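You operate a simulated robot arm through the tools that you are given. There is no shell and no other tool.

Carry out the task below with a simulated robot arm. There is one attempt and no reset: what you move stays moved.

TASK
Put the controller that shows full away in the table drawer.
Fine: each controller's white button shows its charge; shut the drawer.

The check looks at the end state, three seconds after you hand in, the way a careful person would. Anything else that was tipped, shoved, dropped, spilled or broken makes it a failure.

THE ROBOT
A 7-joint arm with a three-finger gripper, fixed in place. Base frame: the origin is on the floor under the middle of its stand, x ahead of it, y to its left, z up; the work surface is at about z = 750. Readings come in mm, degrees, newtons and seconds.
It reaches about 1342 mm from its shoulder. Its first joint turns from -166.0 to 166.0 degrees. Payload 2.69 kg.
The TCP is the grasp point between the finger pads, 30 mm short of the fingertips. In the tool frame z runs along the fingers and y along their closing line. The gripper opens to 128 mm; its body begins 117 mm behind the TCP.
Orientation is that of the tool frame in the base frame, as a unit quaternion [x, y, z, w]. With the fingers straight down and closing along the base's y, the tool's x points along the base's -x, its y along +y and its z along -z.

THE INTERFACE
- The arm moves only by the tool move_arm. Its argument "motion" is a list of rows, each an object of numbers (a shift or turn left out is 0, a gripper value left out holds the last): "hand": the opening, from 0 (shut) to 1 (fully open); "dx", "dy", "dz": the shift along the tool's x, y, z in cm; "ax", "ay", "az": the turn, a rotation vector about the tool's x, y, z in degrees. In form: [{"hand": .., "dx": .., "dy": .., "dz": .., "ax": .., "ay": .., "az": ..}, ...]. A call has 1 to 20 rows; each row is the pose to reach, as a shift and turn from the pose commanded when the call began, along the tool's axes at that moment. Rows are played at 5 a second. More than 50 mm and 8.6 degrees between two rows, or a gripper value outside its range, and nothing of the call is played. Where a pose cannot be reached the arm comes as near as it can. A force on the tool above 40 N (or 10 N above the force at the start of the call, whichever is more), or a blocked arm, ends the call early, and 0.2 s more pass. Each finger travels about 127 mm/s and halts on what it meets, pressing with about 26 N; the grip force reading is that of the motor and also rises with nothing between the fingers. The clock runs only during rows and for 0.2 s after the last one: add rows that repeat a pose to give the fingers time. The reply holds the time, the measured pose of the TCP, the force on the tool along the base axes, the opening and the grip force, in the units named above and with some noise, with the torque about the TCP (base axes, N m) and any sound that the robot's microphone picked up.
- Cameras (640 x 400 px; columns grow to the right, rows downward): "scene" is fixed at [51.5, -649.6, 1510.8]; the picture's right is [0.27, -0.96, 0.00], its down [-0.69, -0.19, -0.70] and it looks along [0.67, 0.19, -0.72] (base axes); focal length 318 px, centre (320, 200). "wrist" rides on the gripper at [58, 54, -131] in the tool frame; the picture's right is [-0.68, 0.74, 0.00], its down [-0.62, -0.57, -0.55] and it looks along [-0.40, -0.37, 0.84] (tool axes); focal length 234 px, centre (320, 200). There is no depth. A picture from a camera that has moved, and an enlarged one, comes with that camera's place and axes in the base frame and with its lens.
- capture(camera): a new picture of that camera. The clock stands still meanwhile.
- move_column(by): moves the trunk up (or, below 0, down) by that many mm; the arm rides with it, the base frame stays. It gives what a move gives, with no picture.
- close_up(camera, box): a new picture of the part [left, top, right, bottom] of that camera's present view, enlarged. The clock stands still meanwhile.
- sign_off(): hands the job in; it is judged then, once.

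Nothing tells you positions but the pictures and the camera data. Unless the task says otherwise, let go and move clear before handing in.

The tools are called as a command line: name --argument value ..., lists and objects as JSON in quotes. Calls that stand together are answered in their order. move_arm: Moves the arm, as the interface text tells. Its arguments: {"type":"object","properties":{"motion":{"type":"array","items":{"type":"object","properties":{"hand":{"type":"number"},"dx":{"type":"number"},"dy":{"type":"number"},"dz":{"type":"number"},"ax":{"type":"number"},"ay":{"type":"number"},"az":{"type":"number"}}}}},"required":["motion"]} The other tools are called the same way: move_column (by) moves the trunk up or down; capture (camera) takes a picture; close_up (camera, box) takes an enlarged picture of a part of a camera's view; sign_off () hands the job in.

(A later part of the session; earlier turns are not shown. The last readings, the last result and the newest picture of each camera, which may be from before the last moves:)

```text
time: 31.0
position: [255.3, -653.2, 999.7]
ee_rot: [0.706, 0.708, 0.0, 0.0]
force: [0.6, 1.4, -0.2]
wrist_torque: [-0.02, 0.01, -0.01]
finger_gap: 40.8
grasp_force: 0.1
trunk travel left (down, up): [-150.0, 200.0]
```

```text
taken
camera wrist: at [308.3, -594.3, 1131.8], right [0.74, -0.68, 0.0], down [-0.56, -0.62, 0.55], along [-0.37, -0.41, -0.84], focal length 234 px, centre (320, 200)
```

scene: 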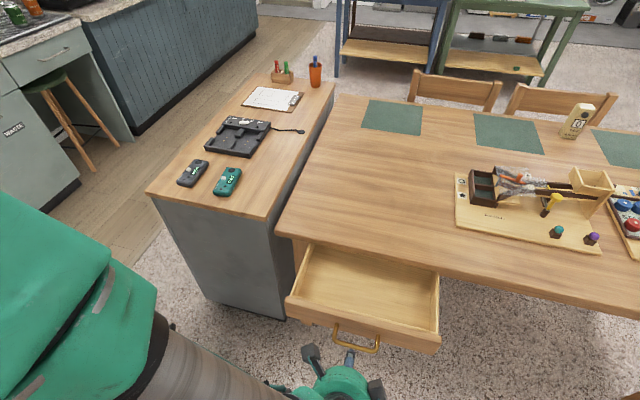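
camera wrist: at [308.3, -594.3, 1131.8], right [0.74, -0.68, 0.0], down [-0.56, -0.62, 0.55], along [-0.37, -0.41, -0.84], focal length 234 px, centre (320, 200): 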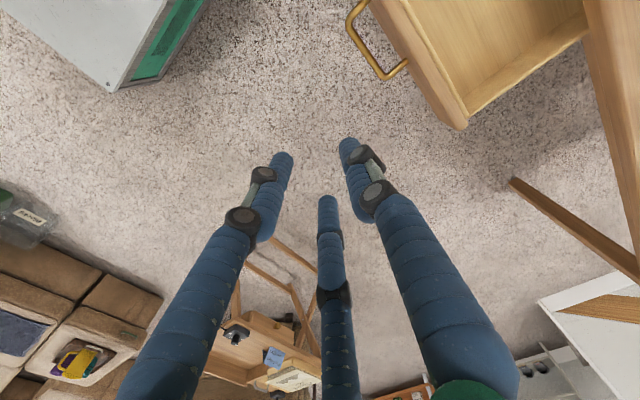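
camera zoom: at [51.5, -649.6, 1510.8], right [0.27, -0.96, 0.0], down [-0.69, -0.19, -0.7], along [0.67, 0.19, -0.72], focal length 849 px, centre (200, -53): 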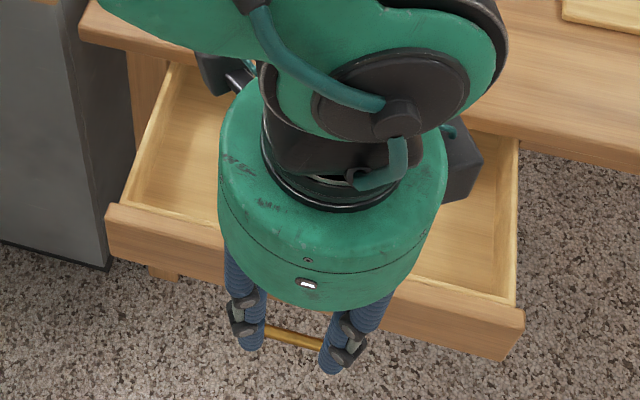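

I'll now travel back over the controllers, turning the hand to match the teal controller's long axis (about 6.5° off x).

move_arm --motion '[{"hand": 0.32, "dx": 3.69, "dy": 2.51, "dz": 0, "az": -6.43}, {"dx": 7.39, "dy": 5.01, "az": -12.87}, {"dx": 11.08, "dy": 7.52, "az": -19.3}, {"dx": 14.77, "dy": 10.03, "az": -25.73}, {"dx": 18.47, "dy": 12.53, "az": -32.17}, {"dx": 22.16, "dy": 15.04, "az": -38.6}, {"dx": 25.85, "dy": 17.55, "az": -45.03}, {"dx": 29.55, "dy": 20.05, "az": -51.47}, {"dx": 33.24, "dy": 22.56, "az": -57.9}, {"dx": 36.93, "dy": 25.07, "az": -64.33}, {"dx": 40.63, "dy": 27.57, "az": -70.77}, {"dx": 44.32, "dy": 30.08, "dz": 1, "az": -77.2}, {"dx": 48.01, "dy": 32.59, "dz": 2, "az": -83.63, "hand": 0.8}, {"dx": 51.71, "dy": 35.09, "dz": 3.2, "az": -90.07, "hand": 0.8}, {"dx": 55.4, "dy": 37.6, "dz": 4.5, "az": -96.5, "hand": 0.8}, {"dx": 55.4, "dy": 37.6, "dz": 4.5, "az": -96.5, "hand": 0.8}]'

capture --camera "wrist"

capture --camera "scene"

```text
time: 34.4
position: [631.6, -98.4, 954.8]
ee_rot: [-0.057, 0.998, 0.0, -0.001]
force: [0.2, 0.4, 0.1]
wrist_torque: [-0.06, 0.05, -0.02]
finger_gap: 102.5
grasp_force: 0.1
trunk travel left (down, up): [-150.0, 200.0]
```

```text
taken
camera wrist: at [567.3, -50.9, 1086.9], right [0.59, 0.81, 0.0], down [0.68, -0.49, 0.55], along [0.44, -0.32, -0.84], focal length 234 px, centre (320, 200)
```

wrist: 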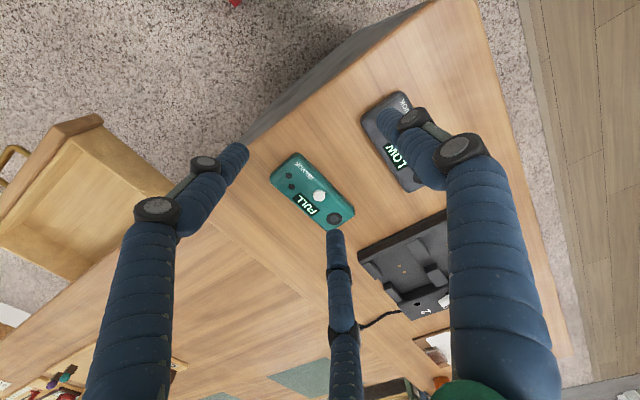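

```text
taken
```

scene: 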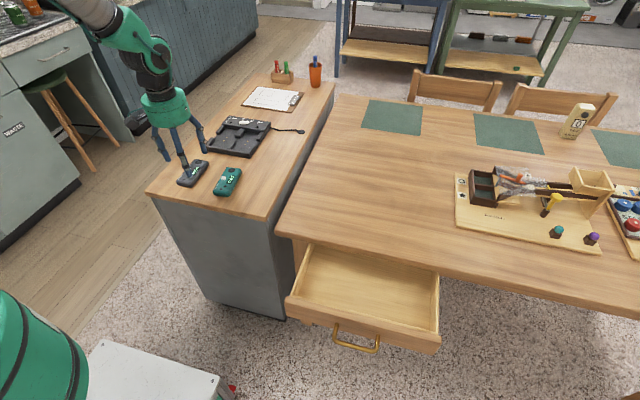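

close_up --camera "wrist" --box '[250, 130, 380, 240]'

close_up --camera "scene" --box '[265, 225, 465, 365]'

close_up --camera "scene" --box '[150, 130, 280, 225]'

```text
3.64 times, centred on (315, 185) of wrist
camera zoom: at [567.3, -50.9, 1086.9], right [0.59, 0.81, 0.0], down [0.68, -0.49, 0.55], along [0.44, -0.32, -0.84], focal length 852 px, centre (338, 254)
```

zoom: 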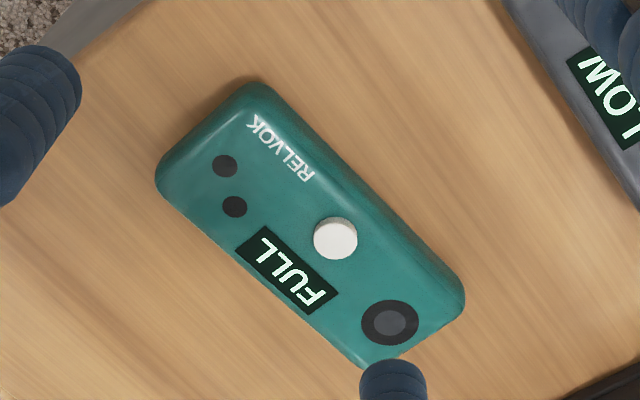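

```text
2.86 times, centred on (365, 295) of scene
camera zoom: at [51.5, -649.6, 1510.8], right [0.27, -0.96, 0.0], down [-0.69, -0.19, -0.7], along [0.67, 0.19, -0.72], focal length 910 px, centre (191, -71)
```

zoom: 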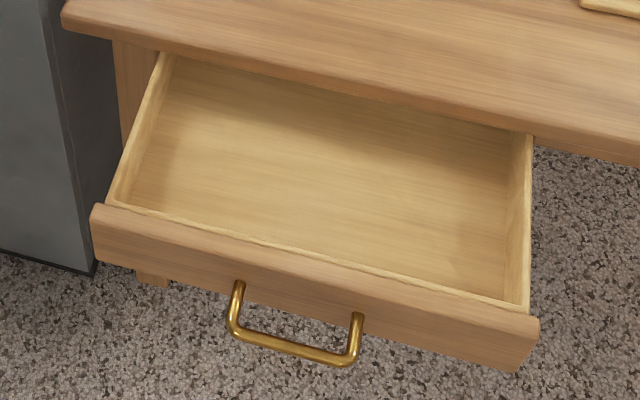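

```text
4.21 times, centred on (215, 178) of scene
camera zoom: at [51.5, -649.6, 1510.8], right [0.27, -0.96, 0.0], down [-0.69, -0.19, -0.7], along [0.67, 0.19, -0.72], focal length 1341 px, centre (762, 295)
```

zoom: 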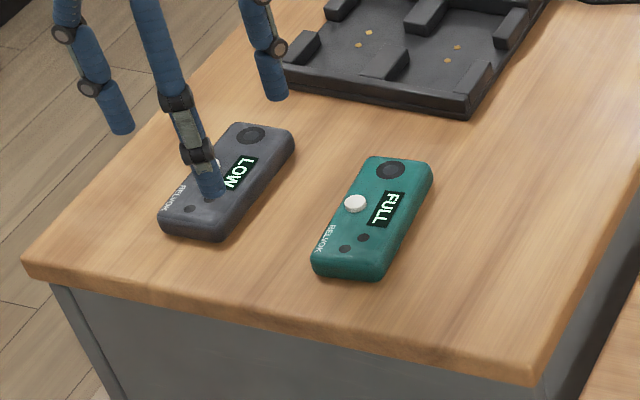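

The teal controller is centred near (700, -158), top at z≈818 on a surface at z≈795. Radial closing will centre it about 11 mm toward tool +y, so I'll hover with that offset and the hand fully open.

move_arm --motion '[{"hand": 1, "dx": -2, "dy": -2.65, "dz": 1}, {"dx": -4, "dy": -5.3, "dz": 3}, {"dx": -6.1, "dy": -7.9, "dz": 5}, {"dx": -6.1, "dy": -7.9, "dz": 7}, {"dx": -6.1, "dy": -7.9, "dz": 7.5}]'

capture --camera "wrist"

close_up --camera "scene" --box '[140, 90, 300, 225]'

```text
time: 35.6
position: [701.3, -167.6, 879.0]
ee_rot: [-0.057, 0.998, 0.001, 0.0]
force: [0.4, 0.2, -1.4]
wrist_torque: [0.03, 0.0, 0.04]
finger_gap: 127.8
grasp_force: 0.0
trunk travel left (down, up): [-150.0, 200.0]
```

```text
taken
camera wrist: at [636.3, -120.8, 1011.6], right [0.59, 0.81, 0.0], down [0.68, -0.49, 0.55], along [0.44, -0.32, -0.84], focal length 234 px, centre (320, 200)
```

wrist: 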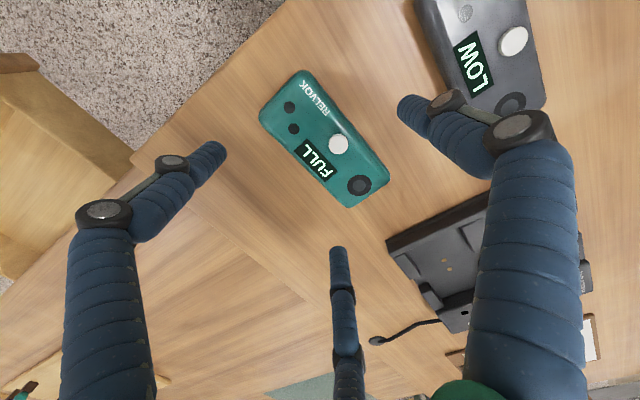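

```text
2.96 times, centred on (220, 158) of scene
camera zoom: at [51.5, -649.6, 1510.8], right [0.27, -0.96, 0.0], down [-0.69, -0.19, -0.7], along [0.67, 0.19, -0.72], focal length 943 px, centre (616, 326)
```

zoom: 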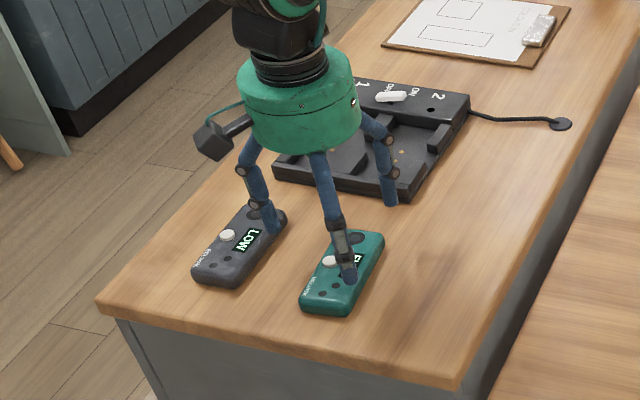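

Clearances look fine. I'll descend to fingertip height just above the surface and look again.

move_arm --motion '[{"hand": 1, "dz": 1.5}, {"dz": 3}, {"dz": 4}, {"dz": 4.4}]'

capture --camera "wrist"

close_up --camera "scene" --box '[150, 120, 280, 215]'

```text
time: 36.6
position: [700.3, -168.7, 835.7]
ee_rot: [-0.058, 0.998, 0.0, 0.0]
force: [-0.2, -1.0, -0.2]
wrist_torque: [0.01, 0.03, -0.01]
finger_gap: 128.0
grasp_force: 0.0
trunk travel left (down, up): [-150.0, 200.0]
```

```text
taken
camera wrist: at [635.7, -121.4, 967.7], right [0.59, 0.81, 0.0], down [0.68, -0.49, 0.55], along [0.44, -0.32, -0.84], focal length 234 px, centre (320, 200)
```

wrist: 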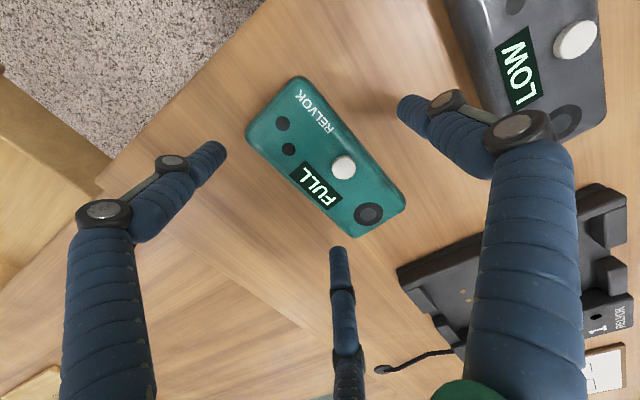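

```text
4.21 times, centred on (215, 168) of scene
camera zoom: at [51.5, -649.6, 1510.8], right [0.27, -0.96, 0.0], down [-0.69, -0.19, -0.7], along [0.67, 0.19, -0.72], focal length 1341 px, centre (762, 337)
```

zoom: 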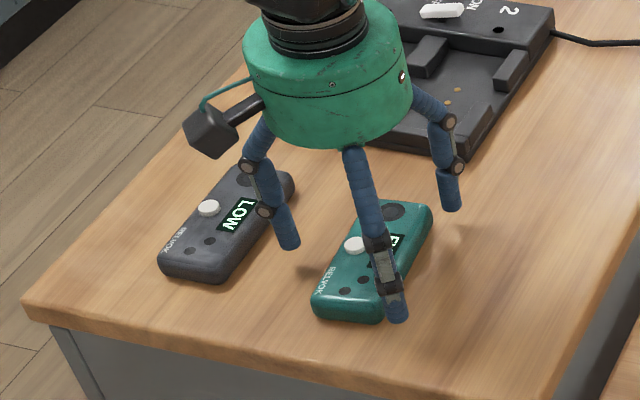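

The controller is aligned with the hand but slightly off centre. I'll shift 6 mm along each tool axis and lower to just above the surface.

move_arm --motion '[{"hand": 1, "dx": -0.3, "dy": -0.3}, {"dx": -0.6, "dy": -0.6, "dz": 0.2}, {"dx": -0.6, "dy": -0.6, "dz": 0.5}, {"dx": -0.6, "dy": -0.6, "dz": 0.7}]'

close_up --camera "scene" --box '[180, 130, 280, 215]'

```text
time: 37.6
position: [706.0, -174.3, 829.0]
ee_rot: [-0.056, 0.998, 0.0, -0.001]
force: [-0.9, 0.3, 0.3]
wrist_torque: [0.01, 0.0, -0.03]
finger_gap: 128.2
grasp_force: 0.1
trunk travel left (down, up): [-150.0, 200.0]
```

```text
4.71 times, centred on (230, 172) of scene
camera zoom: at [51.5, -649.6, 1510.8], right [0.27, -0.96, 0.0], down [-0.69, -0.19, -0.7], along [0.67, 0.19, -0.72], focal length 1498 px, centre (744, 329)
```

zoom: 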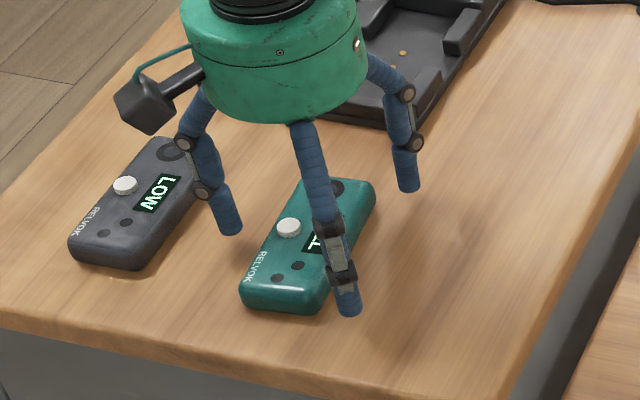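

move_arm --motion '[{"hand": 1, "dz": 0.1}, {"dz": 0.2}, {"dz": 0.3}, {"dz": 0.3}]'

close_up --camera "wrist" --box '[180, 60, 460, 280]'

```text
time: 38.6
position: [707.1, -174.2, 825.8]
ee_rot: [-0.057, 0.998, -0.001, 0.0]
force: [-0.2, 0.1, 1.0]
wrist_torque: [0.0, -0.01, 0.01]
finger_gap: 127.9
grasp_force: 0.0
trunk travel left (down, up): [-150.0, 200.0]
```

```text
1.82 times, centred on (320, 170) of wrist
camera zoom: at [642.5, -126.7, 958.1], right [0.59, 0.81, 0.0], down [0.68, -0.49, 0.55], along [0.44, -0.32, -0.84], focal length 426 px, centre (320, 254)
```

zoom: 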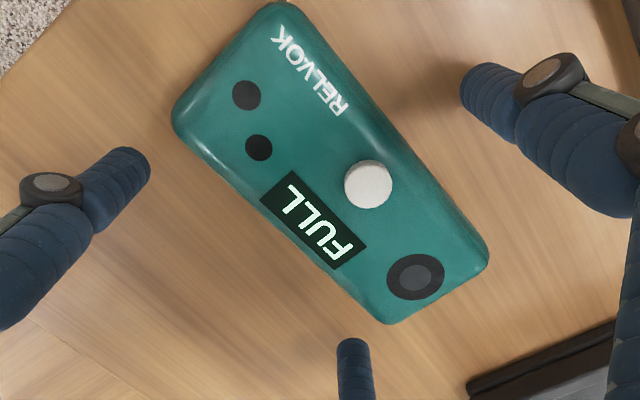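

The tips are at about z 796, beside the controller. I'll close the fingers gradually.

move_arm --motion '[{"hand": 0.9}, {"hand": 0.8}, {"hand": 0.72}, {"hand": 0.66}, {"hand": 0.62}, {"hand": 0.62}]'

close_up --camera "wrist" --box '[180, 60, 460, 280]'

close_up --camera "scene" --box '[180, 130, 280, 215]'

```text
time: 40.0
position: [707.0, -174.7, 826.7]
ee_rot: [-0.056, 0.998, 0.0, 0.0]
force: [0.1, 0.5, 9.0]
wrist_torque: [0.07, 0.28, 0.03]
finger_gap: 80.5
grasp_force: 0.3
trunk travel left (down, up): [-150.0, 200.0]
```

```text
1.82 times, centred on (320, 170) of wrist
camera zoom: at [642.7, -126.8, 958.8], right [0.59, 0.81, 0.0], down [0.68, -0.49, 0.55], along [0.44, -0.32, -0.84], focal length 426 px, centre (320, 254)
```

zoom: 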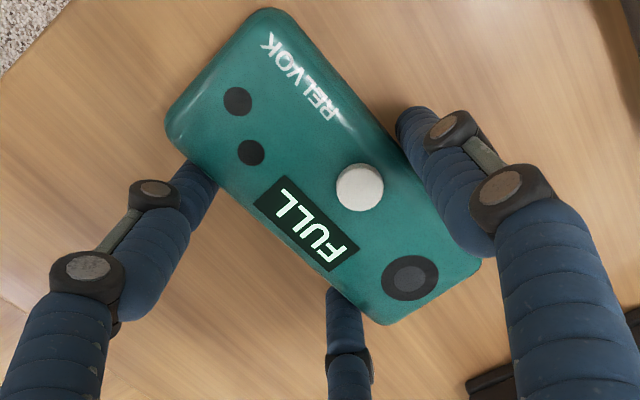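

```text
4.71 times, centred on (230, 172) of scene
camera zoom: at [51.5, -649.6, 1510.8], right [0.27, -0.96, 0.0], down [-0.69, -0.19, -0.7], along [0.67, 0.19, -0.72], focal length 1498 px, centre (744, 329)
```

zoom: 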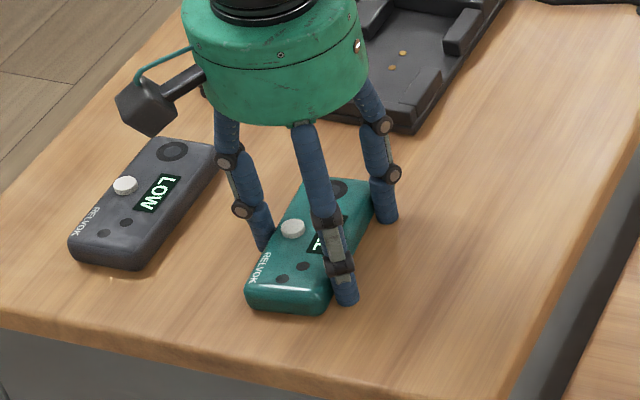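

As they close, the tips dip and press on the surface (9 N). I'll raise 3 mm and then close fully on the controller.

move_arm --motion '[{"hand": 0.62, "dz": -0.2}, {"hand": 0.62, "dz": -0.3}, {"hand": 0.58, "dz": -0.3}, {"hand": 0.54, "dz": -0.3}, {"hand": 0.5, "dz": -0.3}, {"hand": 0.45, "dz": -0.3}, {"hand": 0.45, "dz": -0.3}]'

close_up --camera "wrist" --box '[180, 60, 460, 280]'

close_up --camera "scene" --box '[180, 130, 280, 215]'

```text
time: 41.6
position: [706.7, -172.9, 829.7]
ee_rot: [-0.057, 0.998, 0.0, 0.0]
force: [0.0, -0.1, 1.0]
wrist_torque: [-0.06, 0.0, -0.04]
finger_gap: 78.5
grasp_force: 26.0
trunk travel left (down, up): [-150.0, 200.0]
```

```text
1.82 times, centred on (320, 170) of wrist
camera zoom: at [642.7, -126.5, 961.3], right [0.59, 0.81, 0.0], down [0.68, -0.49, 0.55], along [0.44, -0.32, -0.84], focal length 426 px, centre (320, 254)
```

zoom: 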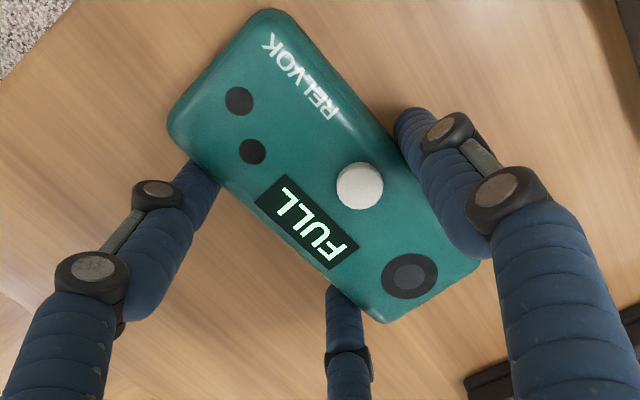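

```text
4.71 times, centred on (230, 172) of scene
camera zoom: at [51.5, -649.6, 1510.8], right [0.27, -0.96, 0.0], down [-0.69, -0.19, -0.7], along [0.67, 0.19, -0.72], focal length 1498 px, centre (744, 329)
```

zoom: 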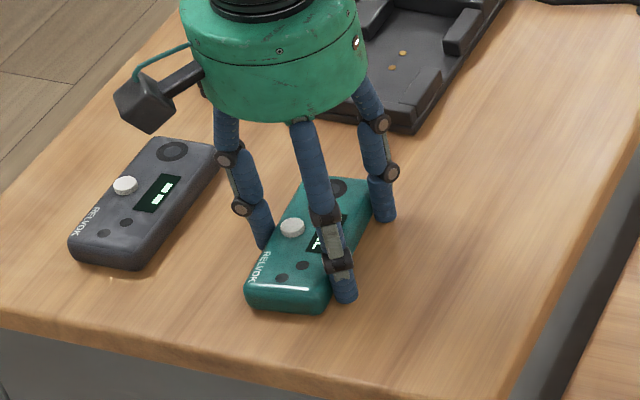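

The grip is holding at 78.5 mm with 26 N. I'll lift slowly by 3 cm and check.

move_arm --motion '[{"hand": 0.4, "dz": 0}, {"hand": 0.4, "dz": -0.3}, {"dz": -0.8}, {"dz": -1.5}, {"dz": -2.3}, {"dz": -3}, {"dz": -3}]'

close_up --camera "wrist" --box '[180, 60, 460, 280]'

close_up --camera "scene" --box '[180, 120, 280, 205]'

```text
time: 43.2
position: [707.4, -174.2, 858.3]
ee_rot: [-0.056, 0.998, 0.0, 0.001]
force: [-0.7, 0.5, -0.6]
wrist_torque: [-0.02, 0.03, 0.04]
finger_gap: 78.4
grasp_force: 26.4
trunk travel left (down, up): [-150.0, 200.0]
```

```text
1.82 times, centred on (320, 170) of wrist
camera zoom: at [642.2, -126.7, 990.3], right [0.59, 0.81, 0.0], down [0.68, -0.49, 0.55], along [0.44, -0.32, -0.84], focal length 426 px, centre (320, 254)
```

zoom: 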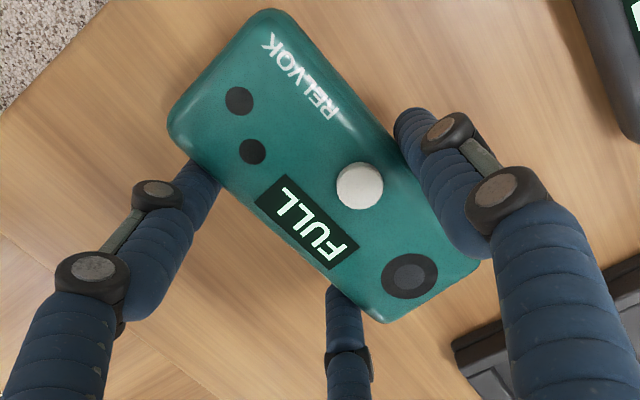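

```text
4.71 times, centred on (230, 162) of scene
camera zoom: at [51.5, -649.6, 1510.8], right [0.27, -0.96, 0.0], down [-0.69, -0.19, -0.7], along [0.67, 0.19, -0.72], focal length 1498 px, centre (744, 376)
```

zoom: 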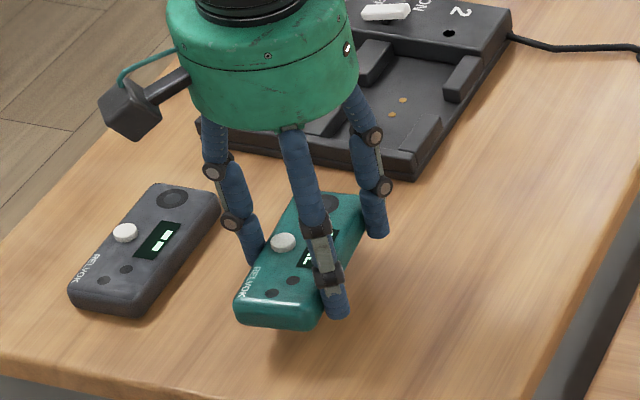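

The controller is held securely. I'll raise it and carry it over the open drawer, turning the hand 96.5° so the controller lies along the drawer's width.

move_arm --motion '[{"hand": 0.4, "dz": -2}, {"dz": -5}, {"dz": -8}, {"dx": 0.8, "dy": -1.4, "dz": -10, "az": 3}, {"dx": 2.4, "dy": -4.2, "dz": -10, "az": 9}, {"dx": 4.1, "dy": -7.2, "dz": -10, "az": 15.5}, {"dx": 5.9, "dy": -10.4, "dz": -10, "az": 22.3}, {"dx": 7.7, "dy": -13.6, "dz": -10, "az": 29.1}, {"dx": 9.5, "dy": -16.8, "dz": -10, "az": 35.9}, {"dx": 11.3, "dy": -20, "dz": -10, "az": 42.7}, {"dx": 13.1, "dy": -23.1, "dz": -10, "az": 49.5}, {"dx": 14.9, "dy": -26.3, "dz": -10, "az": 56.3}, {"dx": 16.7, "dy": -29.5, "dz": -10, "az": 63.1}, {"dx": 18.5, "dy": -32.7, "dz": -10, "az": 69.9}, {"dx": 20.3, "dy": -35.8, "dz": -10, "az": 76.7}, {"dx": 22.1, "dy": -38.9, "dz": -10, "az": 83.5}, {"dx": 23.8, "dy": -41.9, "dz": -10, "az": 90}, {"dx": 25.1, "dy": -44.2, "dz": -10, "az": 95}, {"dx": 25.6, "dy": -45, "dz": -10, "az": 96.5}, {"dx": 25.6, "dy": -45, "dz": -10, "az": 96.5}]'

capture --camera "wrist"

capture --camera "scene"

```text
time: 47.4
position: [505.0, -650.7, 960.3]
ee_rot: [0.707, 0.707, 0.0, 0.0]
force: [0.1, -0.1, -1.8]
wrist_torque: [0.01, -0.02, 0.01]
finger_gap: 78.3
grasp_force: 25.8
trunk travel left (down, up): [-150.0, 200.0]
```

```text
taken
camera wrist: at [557.7, -591.7, 1091.4], right [0.74, -0.68, 0.0], down [-0.57, -0.62, 0.55], along [-0.37, -0.4, -0.84], focal length 234 px, centre (320, 200)
```

wrist: 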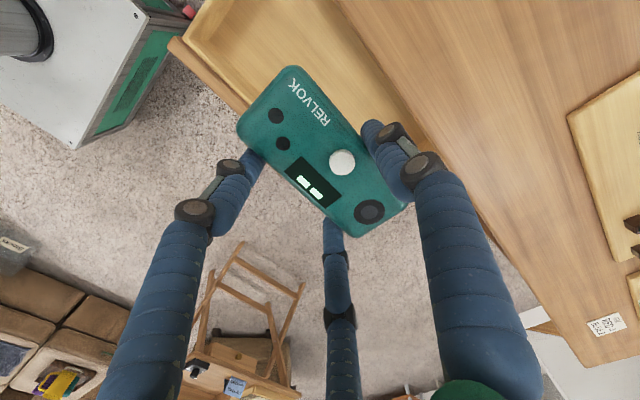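

```text
taken
```

scene: 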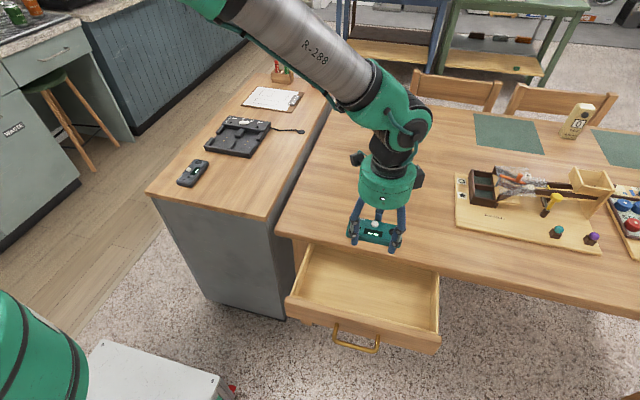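

The controller is over the drawer. I'll lower it to just above the drawer rim and check.

move_arm --motion '[{"hand": 0.4, "dy": -0.5, "dz": 2}, {"dy": -0.5, "dz": 5}, {"dy": -0.5, "dz": 8.5}, {"dy": -0.5, "dz": 12}, {"dy": -0.5, "dz": 15.5}, {"dy": -0.5, "dz": 18.5}, {"dy": -0.5, "dz": 20.5}, {"dy": -0.5, "dz": 21.5}, {"dy": -0.5, "dz": 21.5}]'

capture --camera "wrist"

close_up --camera "scene" --box '[265, 205, 465, 365]'

```text
time: 49.4
position: [498.5, -651.2, 745.0]
ee_rot: [0.708, 0.707, 0.0, 0.0]
force: [0.3, 0.3, -1.1]
wrist_torque: [0.01, 0.01, 0.0]
finger_gap: 78.2
grasp_force: 26.1
trunk travel left (down, up): [-150.0, 200.0]
```

```text
taken
camera wrist: at [552.0, -591.7, 875.8], right [0.74, -0.68, 0.0], down [-0.56, -0.62, 0.55], along [-0.37, -0.4, -0.84], focal length 234 px, centre (320, 200)
```

wrist: 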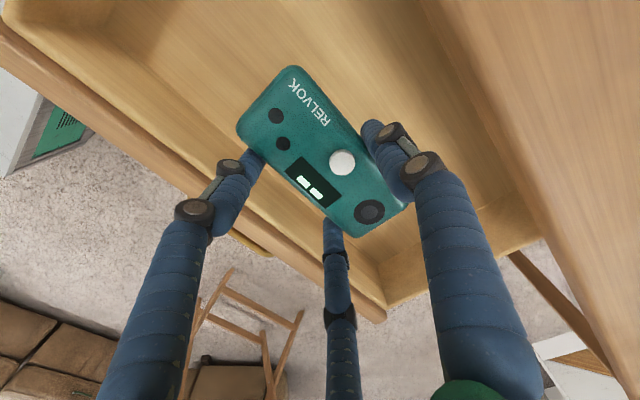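

```text
2.50 times, centred on (365, 285) of scene
camera zoom: at [51.5, -649.6, 1510.8], right [0.27, -0.96, 0.0], down [-0.69, -0.19, -0.7], along [0.67, 0.19, -0.72], focal length 796 px, centre (208, -12)
```

zoom: 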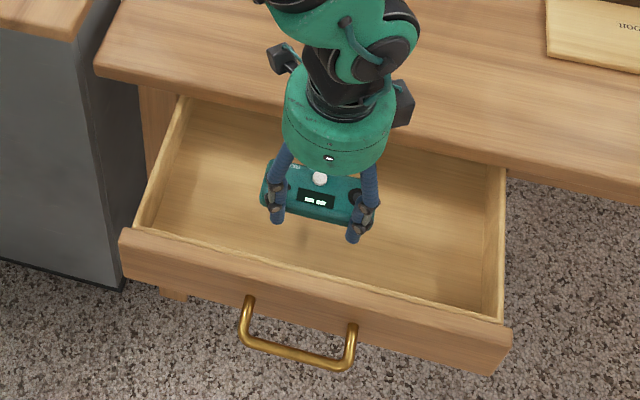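

There's clear space on all sides. I'll lower into the drawer, shifting 6 mm away from the front panel.

move_arm --motion '[{"hand": 0.4, "dy": 0.3, "dz": 0.8}, {"dy": 0.6, "dz": 1.8}, {"dy": 0.6, "dz": 2.6}, {"dy": 0.6, "dz": 3.2}, {"dy": 0.6, "dz": 3.6}, {"dy": 0.6, "dz": 3.9}]'

close_up --camera "scene" --box '[300, 225, 440, 325]'

capture --camera "wrist"

```text
time: 50.8
position: [504.0, -651.2, 706.4]
ee_rot: [0.707, 0.708, 0.001, -0.001]
force: [-0.6, 0.2, -1.2]
wrist_torque: [-0.01, 0.03, -0.01]
finger_gap: 78.3
grasp_force: 25.6
trunk travel left (down, up): [-150.0, 200.0]
```

```text
4.00 times, centred on (370, 275) of scene
camera zoom: at [51.5, -649.6, 1510.8], right [0.27, -0.96, 0.0], down [-0.69, -0.19, -0.7], along [0.67, 0.19, -0.72], focal length 1274 px, centre (120, -100)
```

zoom: 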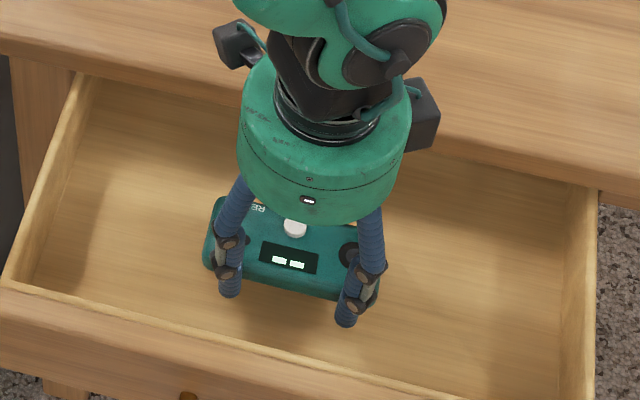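

```text
taken
camera wrist: at [558.2, -591.5, 837.2], right [0.74, -0.68, 0.0], down [-0.56, -0.62, 0.55], along [-0.37, -0.4, -0.84], focal length 234 px, centre (320, 200)
```

wrist: 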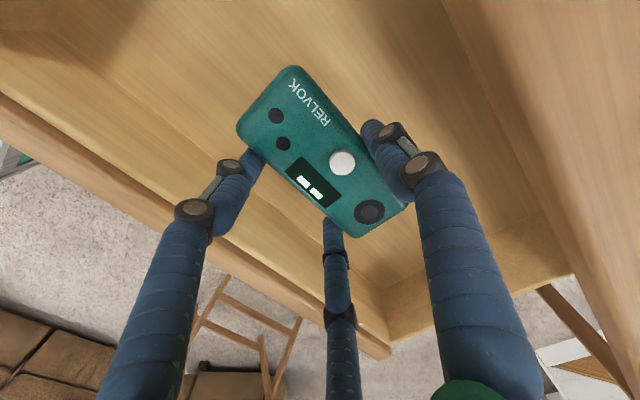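

move_arm --motion '[{"hand": 0.4, "dz": 0.4}, {"dz": 0.8}, {"dz": 1.2}, {"dz": 1.5}, {"dz": 1.7}]'

close_up --camera "scene" --box '[300, 225, 440, 325]'

```text
time: 52.0
position: [503.0, -649.8, 688.2]
ee_rot: [0.707, 0.707, 0.0, 0.001]
force: [0.3, -0.1, -1.1]
wrist_torque: [0.02, 0.04, 0.01]
finger_gap: 78.5
grasp_force: 26.0
trunk travel left (down, up): [-150.0, 200.0]
```

```text
4.00 times, centred on (370, 275) of scene
camera zoom: at [51.5, -649.6, 1510.8], right [0.27, -0.96, 0.0], down [-0.69, -0.19, -0.7], along [0.67, 0.19, -0.72], focal length 1274 px, centre (120, -100)
```

zoom: 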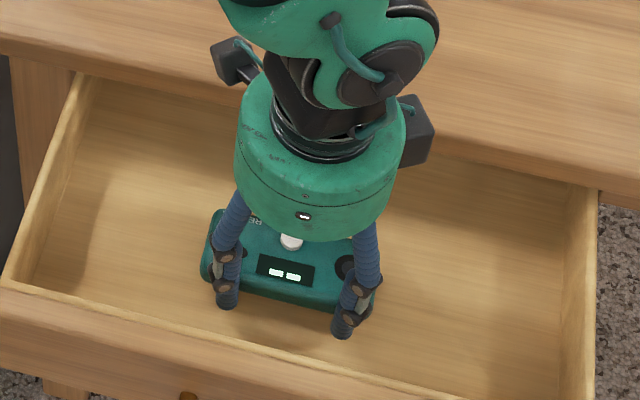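

move_arm --motion '[{"hand": 0.4, "dz": 0.2}, {"dz": 0.4}, {"dz": 0.6}, {"dz": 0.7}, {"dz": 0.7}]'

close_up --camera "scene" --box '[300, 225, 440, 325]'

```text
time: 53.2
position: [504.6, -650.8, 681.8]
ee_rot: [0.707, 0.707, 0.0, 0.0]
force: [-0.6, -1.6, -0.9]
wrist_torque: [-0.01, 0.01, -0.03]
finger_gap: 78.3
grasp_force: 25.9
trunk travel left (down, up): [-150.0, 200.0]
```

```text
4.00 times, centred on (370, 275) of scene
camera zoom: at [51.5, -649.6, 1510.8], right [0.27, -0.96, 0.0], down [-0.69, -0.19, -0.7], along [0.67, 0.19, -0.72], focal length 1274 px, centre (120, -100)
```

zoom: 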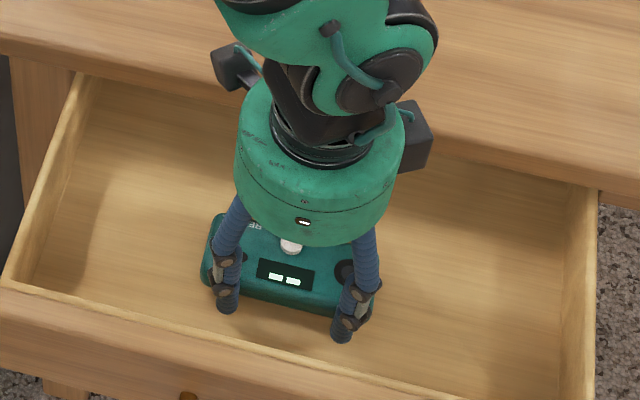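

move_arm --motion '[{"hand": 0.4, "dz": 0.15}, {"dz": 0.3}, {"dz": 0.45}, {"dz": 0.6}]'

close_up --camera "scene" --box '[300, 225, 440, 325]'

```text
time: 54.2
position: [503.9, -650.8, 675.9]
ee_rot: [0.707, 0.707, 0.0, 0.0]
force: [0.1, 0.6, -1.0]
wrist_torque: [0.02, -0.01, 0.01]
finger_gap: 78.5
grasp_force: 25.8
trunk travel left (down, up): [-150.0, 200.0]
```

```text
4.00 times, centred on (370, 275) of scene
camera zoom: at [51.5, -649.6, 1510.8], right [0.27, -0.96, 0.0], down [-0.69, -0.19, -0.7], along [0.67, 0.19, -0.72], focal length 1274 px, centre (120, -100)
```

zoom: 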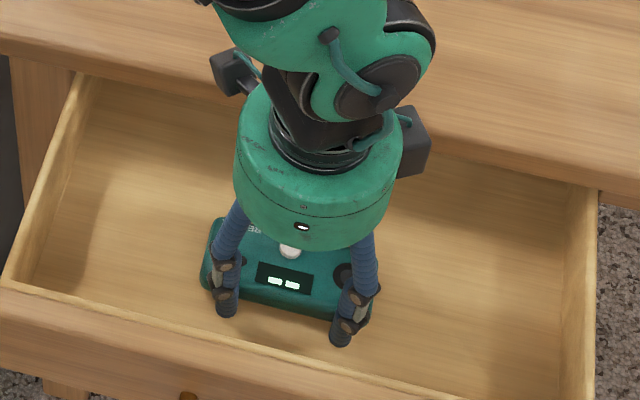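

move_arm --motion '[{"hand": 0.4, "dz": 0.15}, {"dz": 0.3}, {"dz": 0.45}, {"dz": 0.6}]'

close_up --camera "wrist" --box '[180, 40, 460, 280]'

```text
time: 55.2
position: [505.1, -651.2, 672.7]
ee_rot: [0.707, 0.707, 0.0, 0.002]
force: [-0.5, 3.3, 33.9]
wrist_torque: [1.18, 0.31, 0.07]
finger_gap: 78.8
grasp_force: 26.1
trunk travel left (down, up): [-150.0, 200.0]
```

```text
1.67 times, centred on (320, 160) of wrist
camera zoom: at [558.6, -591.2, 804.2], right [0.74, -0.68, 0.0], down [-0.57, -0.61, 0.55], along [-0.37, -0.41, -0.84], focal length 390 px, centre (320, 267)
```

zoom: 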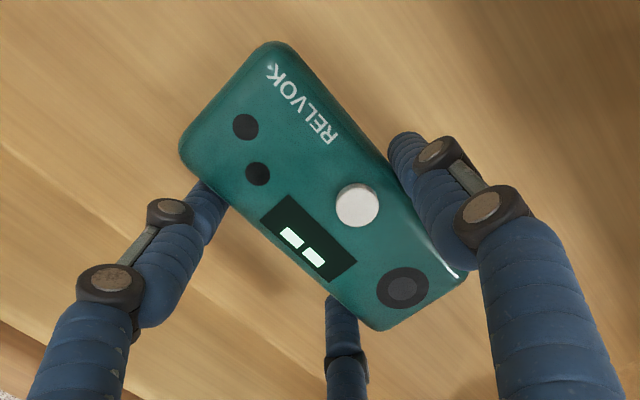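

It has touched the drawer floor (34 N). I'll ease up about 3 mm and then release gently.

move_arm --motion '[{"hand": 0.4, "dz": -0.2}, {"hand": 0.4, "dz": -0.35}, {"hand": 0.55, "dz": -0.35}, {"hand": 0.6, "dz": -0.35}, {"hand": 0.64, "dz": -0.35}, {"hand": 0.68, "dz": -0.35}, {"hand": 0.72, "dz": -0.35}, {"hand": 0.74, "dz": -0.35}, {"hand": 0.74, "dz": -0.35}]'

close_up --camera "wrist" --box '[180, 40, 460, 280]'

close_up --camera "scene" --box '[300, 225, 440, 325]'

```text
time: 57.2
position: [505.0, -649.8, 671.7]
ee_rot: [0.707, 0.707, 0.0, 0.0]
force: [0.4, -0.2, -0.4]
wrist_torque: [-0.01, 0.0, -0.04]
finger_gap: 94.7
grasp_force: 0.0
trunk travel left (down, up): [-150.0, 200.0]
```

```text
1.67 times, centred on (320, 160) of wrist
camera zoom: at [557.9, -590.5, 803.5], right [0.74, -0.68, 0.0], down [-0.56, -0.62, 0.55], along [-0.37, -0.4, -0.84], focal length 390 px, centre (320, 267)
```

zoom: 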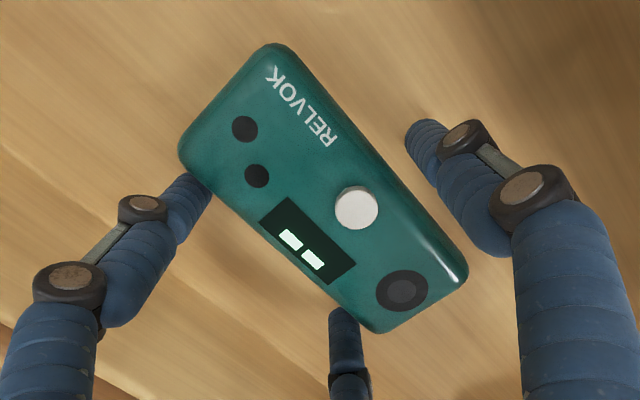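

```text
4.00 times, centred on (370, 275) of scene
camera zoom: at [51.5, -649.6, 1510.8], right [0.27, -0.96, 0.0], down [-0.69, -0.19, -0.7], along [0.67, 0.19, -0.72], focal length 1274 px, centre (120, -100)
```

zoom: 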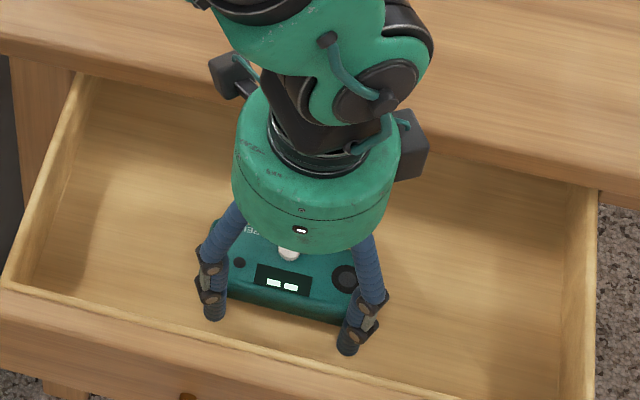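

The controller is resting in the drawer, clear of the fingers. I'll lift straight up.

move_arm --motion '[{"hand": 0.74, "dz": -1}, {"dz": -3}, {"dz": -6}, {"dz": -10}, {"dz": -14.5}, {"dz": -19}, {"dz": -23}, {"dz": -25}]'

capture --camera "scene"

capture --camera "wrist"

```text
time: 59.0
position: [503.6, -649.3, 924.7]
ee_rot: [0.707, 0.707, 0.0, 0.001]
force: [-0.5, -0.3, -0.2]
wrist_torque: [-0.03, -0.03, 0.0]
finger_gap: 94.6
grasp_force: 0.0
trunk travel left (down, up): [-150.0, 200.0]
```

```text
taken
```

scene: 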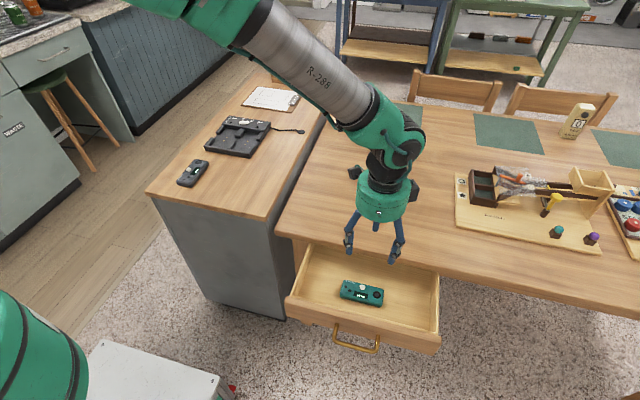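

```text
taken
camera wrist: at [556.8, -589.8, 1055.6], right [0.74, -0.68, 0.0], down [-0.56, -0.62, 0.55], along [-0.37, -0.4, -0.84], focal length 234 px, centre (320, 200)
```

wrist: 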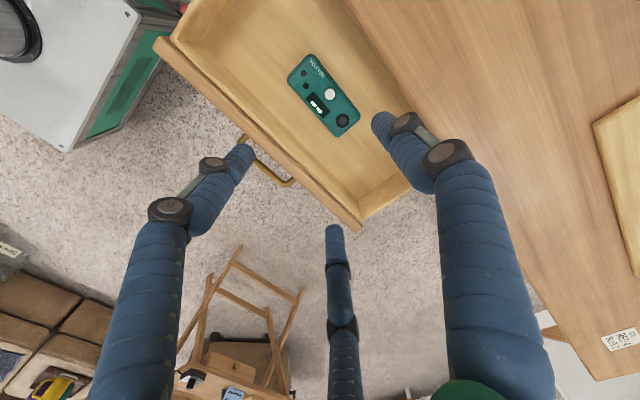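

The controller lies flat in the drawer. Next I'll close the fingers, move in front of the handle with a slight forward tilt, and push the drawer shut by the bar.

move_arm --motion '[{"hand": 0.5, "dy": -3, "dz": 0, "ax": -2.5}, {"hand": 0.2, "dy": -7, "dz": 0, "ax": -5}, {"hand": 0, "dy": -11, "dz": 0, "ax": -7.5}, {"hand": 0, "dy": -15, "dz": 0, "ax": -10}, {"hand": 0, "dy": -19, "dz": 0, "ax": -12.5}, {"hand": 0, "dy": -22, "dx": -0.2, "dz": 0, "ax": -15}, {"hand": 0, "dy": -22, "dx": -0.2, "dz": 4, "ax": -15}, {"hand": 0, "dy": -22, "dx": -0.2, "dz": 8, "ax": -15}, {"hand": 0, "dy": -22, "dx": -0.2, "dz": 12, "ax": -15}]'

capture --camera "scene"

capture --camera "wrist"

```text
time: 61.0
position: [287.3, -654.2, 805.4]
ee_rot: [0.7, 0.702, 0.092, 0.094]
force: [1.0, -0.3, 0.4]
wrist_torque: [0.01, 0.05, -0.02]
finger_gap: 2.3
grasp_force: 26.1
trunk travel left (down, up): [-150.0, 200.0]
```

```text
taken
```

scene: 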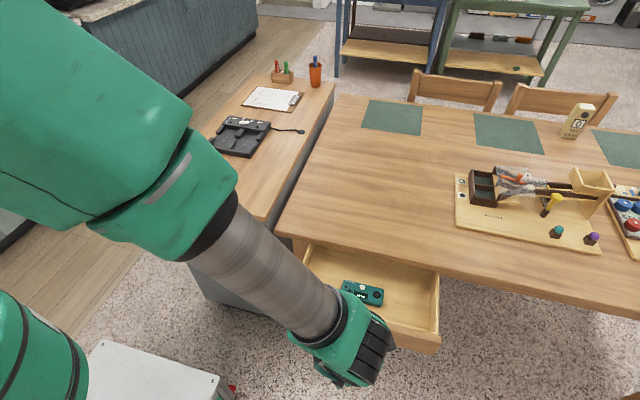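

```text
taken
camera wrist: at [303.5, -592.9, 944.6], right [0.71, -0.68, 0.19], down [-0.69, -0.62, 0.38], along [-0.14, -0.41, -0.9], focal length 234 px, centre (320, 200)
```

wrist: 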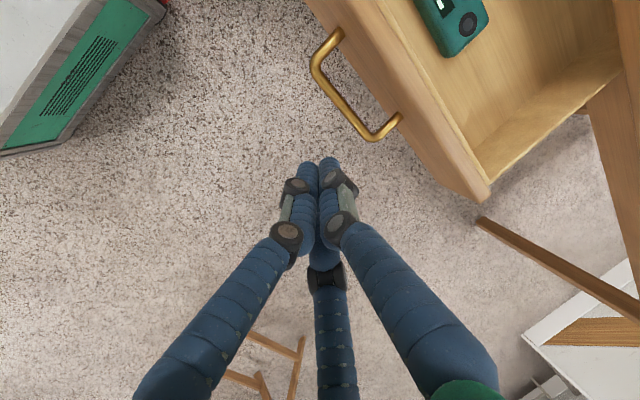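

The hand is in front of the bar (bar at x≈363). I'll lower to bar height.

move_arm --motion '[{"hand": 0, "dy": -1.0, "dz": 3.75}, {"dy": -2.0, "dz": 7.5}, {"dy": -2.7, "dz": 10.1}, {"dy": -3.02, "dz": 11.25}, {"dy": -3.02, "dz": 11.25}]'

capture --camera "wrist"

```text
time: 62.2
position: [285.2, -653.0, 685.9]
ee_rot: [0.701, 0.701, 0.093, 0.092]
force: [0.5, -0.9, 0.1]
wrist_torque: [-0.01, 0.0, -0.05]
finger_gap: 2.5
grasp_force: 26.0
trunk travel left (down, up): [-150.0, 200.0]
```

```text
taken
camera wrist: at [303.8, -593.7, 826.9], right [0.71, -0.68, 0.19], down [-0.69, -0.62, 0.38], along [-0.14, -0.4, -0.9], focal length 234 px, centre (320, 200)
```

wrist: 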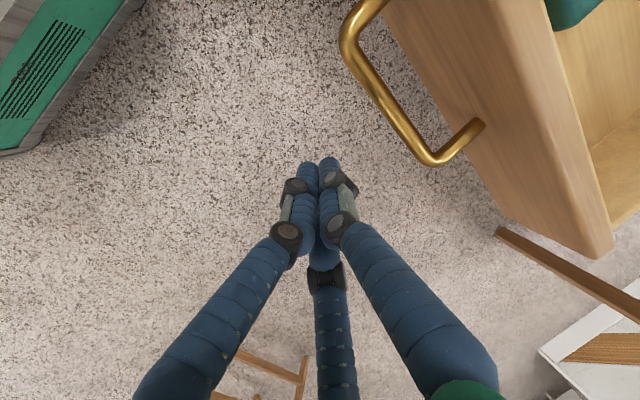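

The cluster lines up with the middle of the bar. I'll push along +x.

move_arm --motion '[{"hand": 0, "dy": 1.45, "dz": 0.39}, {"dy": 2.9, "dz": 0.78}, {"dy": 3.86, "dz": 1.04}, {"dy": 4.64, "dz": 1.24}, {"dy": 5.41, "dz": 1.45}, {"dy": 6.38, "dz": 1.71}, {"dy": 7.73, "dz": 2.07}, {"dy": 9.18, "dz": 2.46}, {"dy": 10.63, "dz": 2.85}, {"dy": 11.6, "dz": 3.11}]'

capture --camera "wrist"

capture --camera "scene"

```text
time: 64.4
position: [405.6, -653.7, 686.8]
ee_rot: [0.7, 0.702, 0.092, 0.093]
force: [-0.1, -0.4, 0.0]
wrist_torque: [-0.02, -0.01, 0.0]
finger_gap: 1.9
grasp_force: 26.1
trunk travel left (down, up): [-150.0, 200.0]
```

```text
taken
camera wrist: at [422.7, -593.5, 827.6], right [0.71, -0.68, 0.19], down [-0.69, -0.62, 0.38], along [-0.14, -0.4, -0.9], focal length 234 px, centre (320, 200)
```

wrist: 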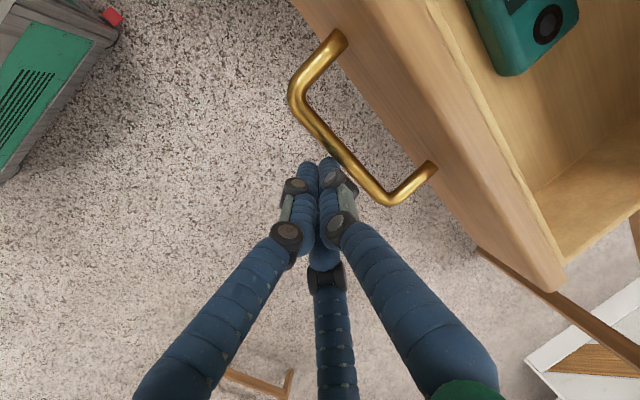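

```text
taken
```

scene: 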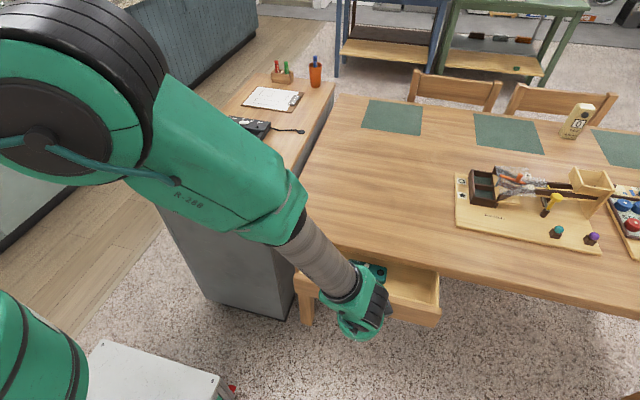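

The drawer is sliding in. I'll continue pushing at a gentle speed.

move_arm --motion '[{"hand": 0, "dy": 0.97, "dz": 0.26}, {"dy": 2.2, "dz": 0.59}, {"dy": 3.57, "dz": 0.96}, {"dy": 4.93, "dz": 1.32}, {"dy": 6.28, "dz": 1.68}, {"dy": 7.63, "dz": 2.04}, {"dy": 8.98, "dz": 2.41}, {"dy": 10.14, "dz": 2.72}, {"dy": 11.1, "dz": 2.98}, {"dy": 11.8, "dz": 3.16}]'

capture --camera "wrist"

capture --camera "scene"

```text
time: 66.6
position: [526.9, -653.3, 686.9]
ee_rot: [0.7, 0.702, 0.092, 0.093]
force: [-0.5, 1.2, 0.3]
wrist_torque: [0.0, -0.02, 0.02]
finger_gap: 2.1
grasp_force: 26.3
trunk travel left (down, up): [-150.0, 200.0]
```

```text
taken
camera wrist: at [544.7, -593.3, 828.1], right [0.71, -0.68, 0.19], down [-0.69, -0.62, 0.38], along [-0.14, -0.4, -0.9], focal length 234 px, centre (320, 200)
```

wrist: 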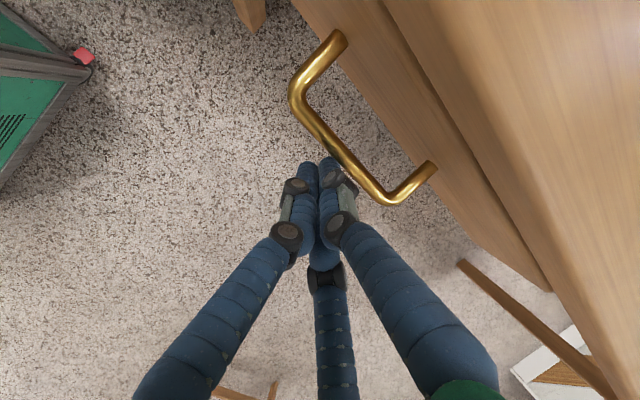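

```text
taken
```

scene: 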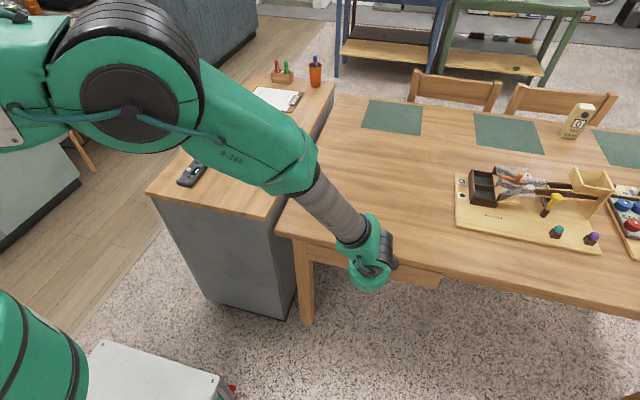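

Nearly shut, with roughly 2 cm remaining. I'll finish slowly and watch the force.

move_arm --motion '[{"hand": 0, "dy": 0.39, "dz": 0.1}, {"dy": 0.77, "dz": 0.21}, {"dy": 1.06, "dz": 0.28}, {"dy": 1.35, "dz": 0.36}, {"dy": 1.55, "dz": 0.41}]'

close_up --camera "wrist" --box '[240, 0, 560, 220]'

```text
time: 67.8
position: [543.7, -651.8, 686.3]
ee_rot: [0.701, 0.702, 0.093, 0.092]
force: [-1.8, 0.1, 0.0]
wrist_torque: [-0.01, 0.03, 0.02]
finger_gap: 2.3
grasp_force: 25.9
trunk travel left (down, up): [-150.0, 200.0]
```

```text
1.82 times, centred on (400, 110) of wrist
camera zoom: at [561.0, -593.2, 828.0], right [0.71, -0.68, 0.19], down [-0.69, -0.62, 0.38], along [-0.14, -0.4, -0.9], focal length 426 px, centre (174, 364)
```

zoom: 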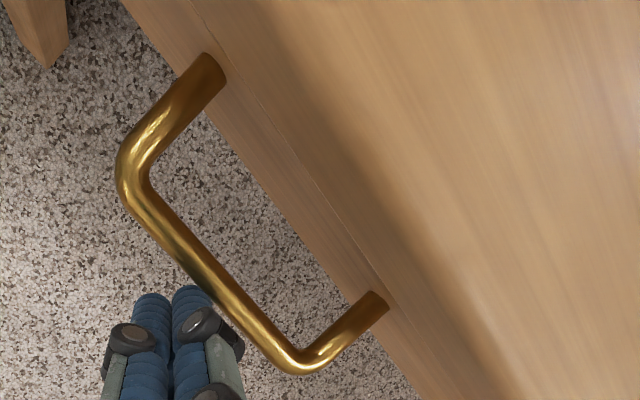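

move_arm --motion '[{"hand": 0, "dy": 0.15, "dz": 0.04}, {"dy": 0.29, "dz": 0.08}, {"dy": 0.43, "dz": 0.12}, {"dy": 0.53, "dz": 0.14}]'

close_up --camera "wrist" --box '[240, 0, 560, 220]'

```text
time: 68.8
position: [544.8, -653.1, 683.8]
ee_rot: [0.701, 0.701, 0.092, 0.09]
force: [-4.2, -0.3, -1.8]
wrist_torque: [-0.05, 0.09, 0.01]
finger_gap: 1.9
grasp_force: 26.4
trunk travel left (down, up): [-150.0, 200.0]
stopped in row 4: the force on the tool passed its limit at 42 N (the readings are from after the stop); the commanded pose is now the measured one
```

```text
1.82 times, centred on (400, 110) of wrist
camera zoom: at [562.8, -593.2, 825.2], right [0.71, -0.68, 0.19], down [-0.69, -0.62, 0.38], along [-0.14, -0.4, -0.9], focal length 426 px, centre (174, 364)
```

zoom: 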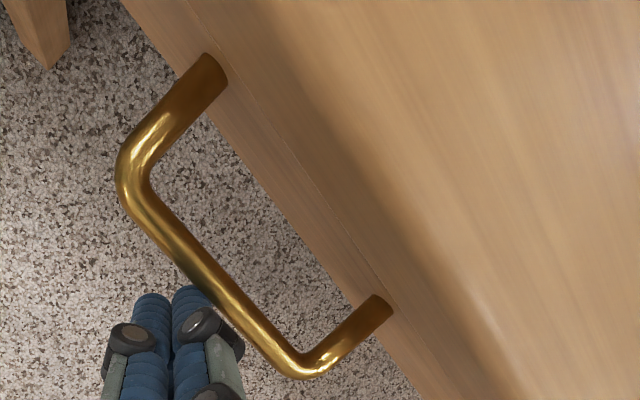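

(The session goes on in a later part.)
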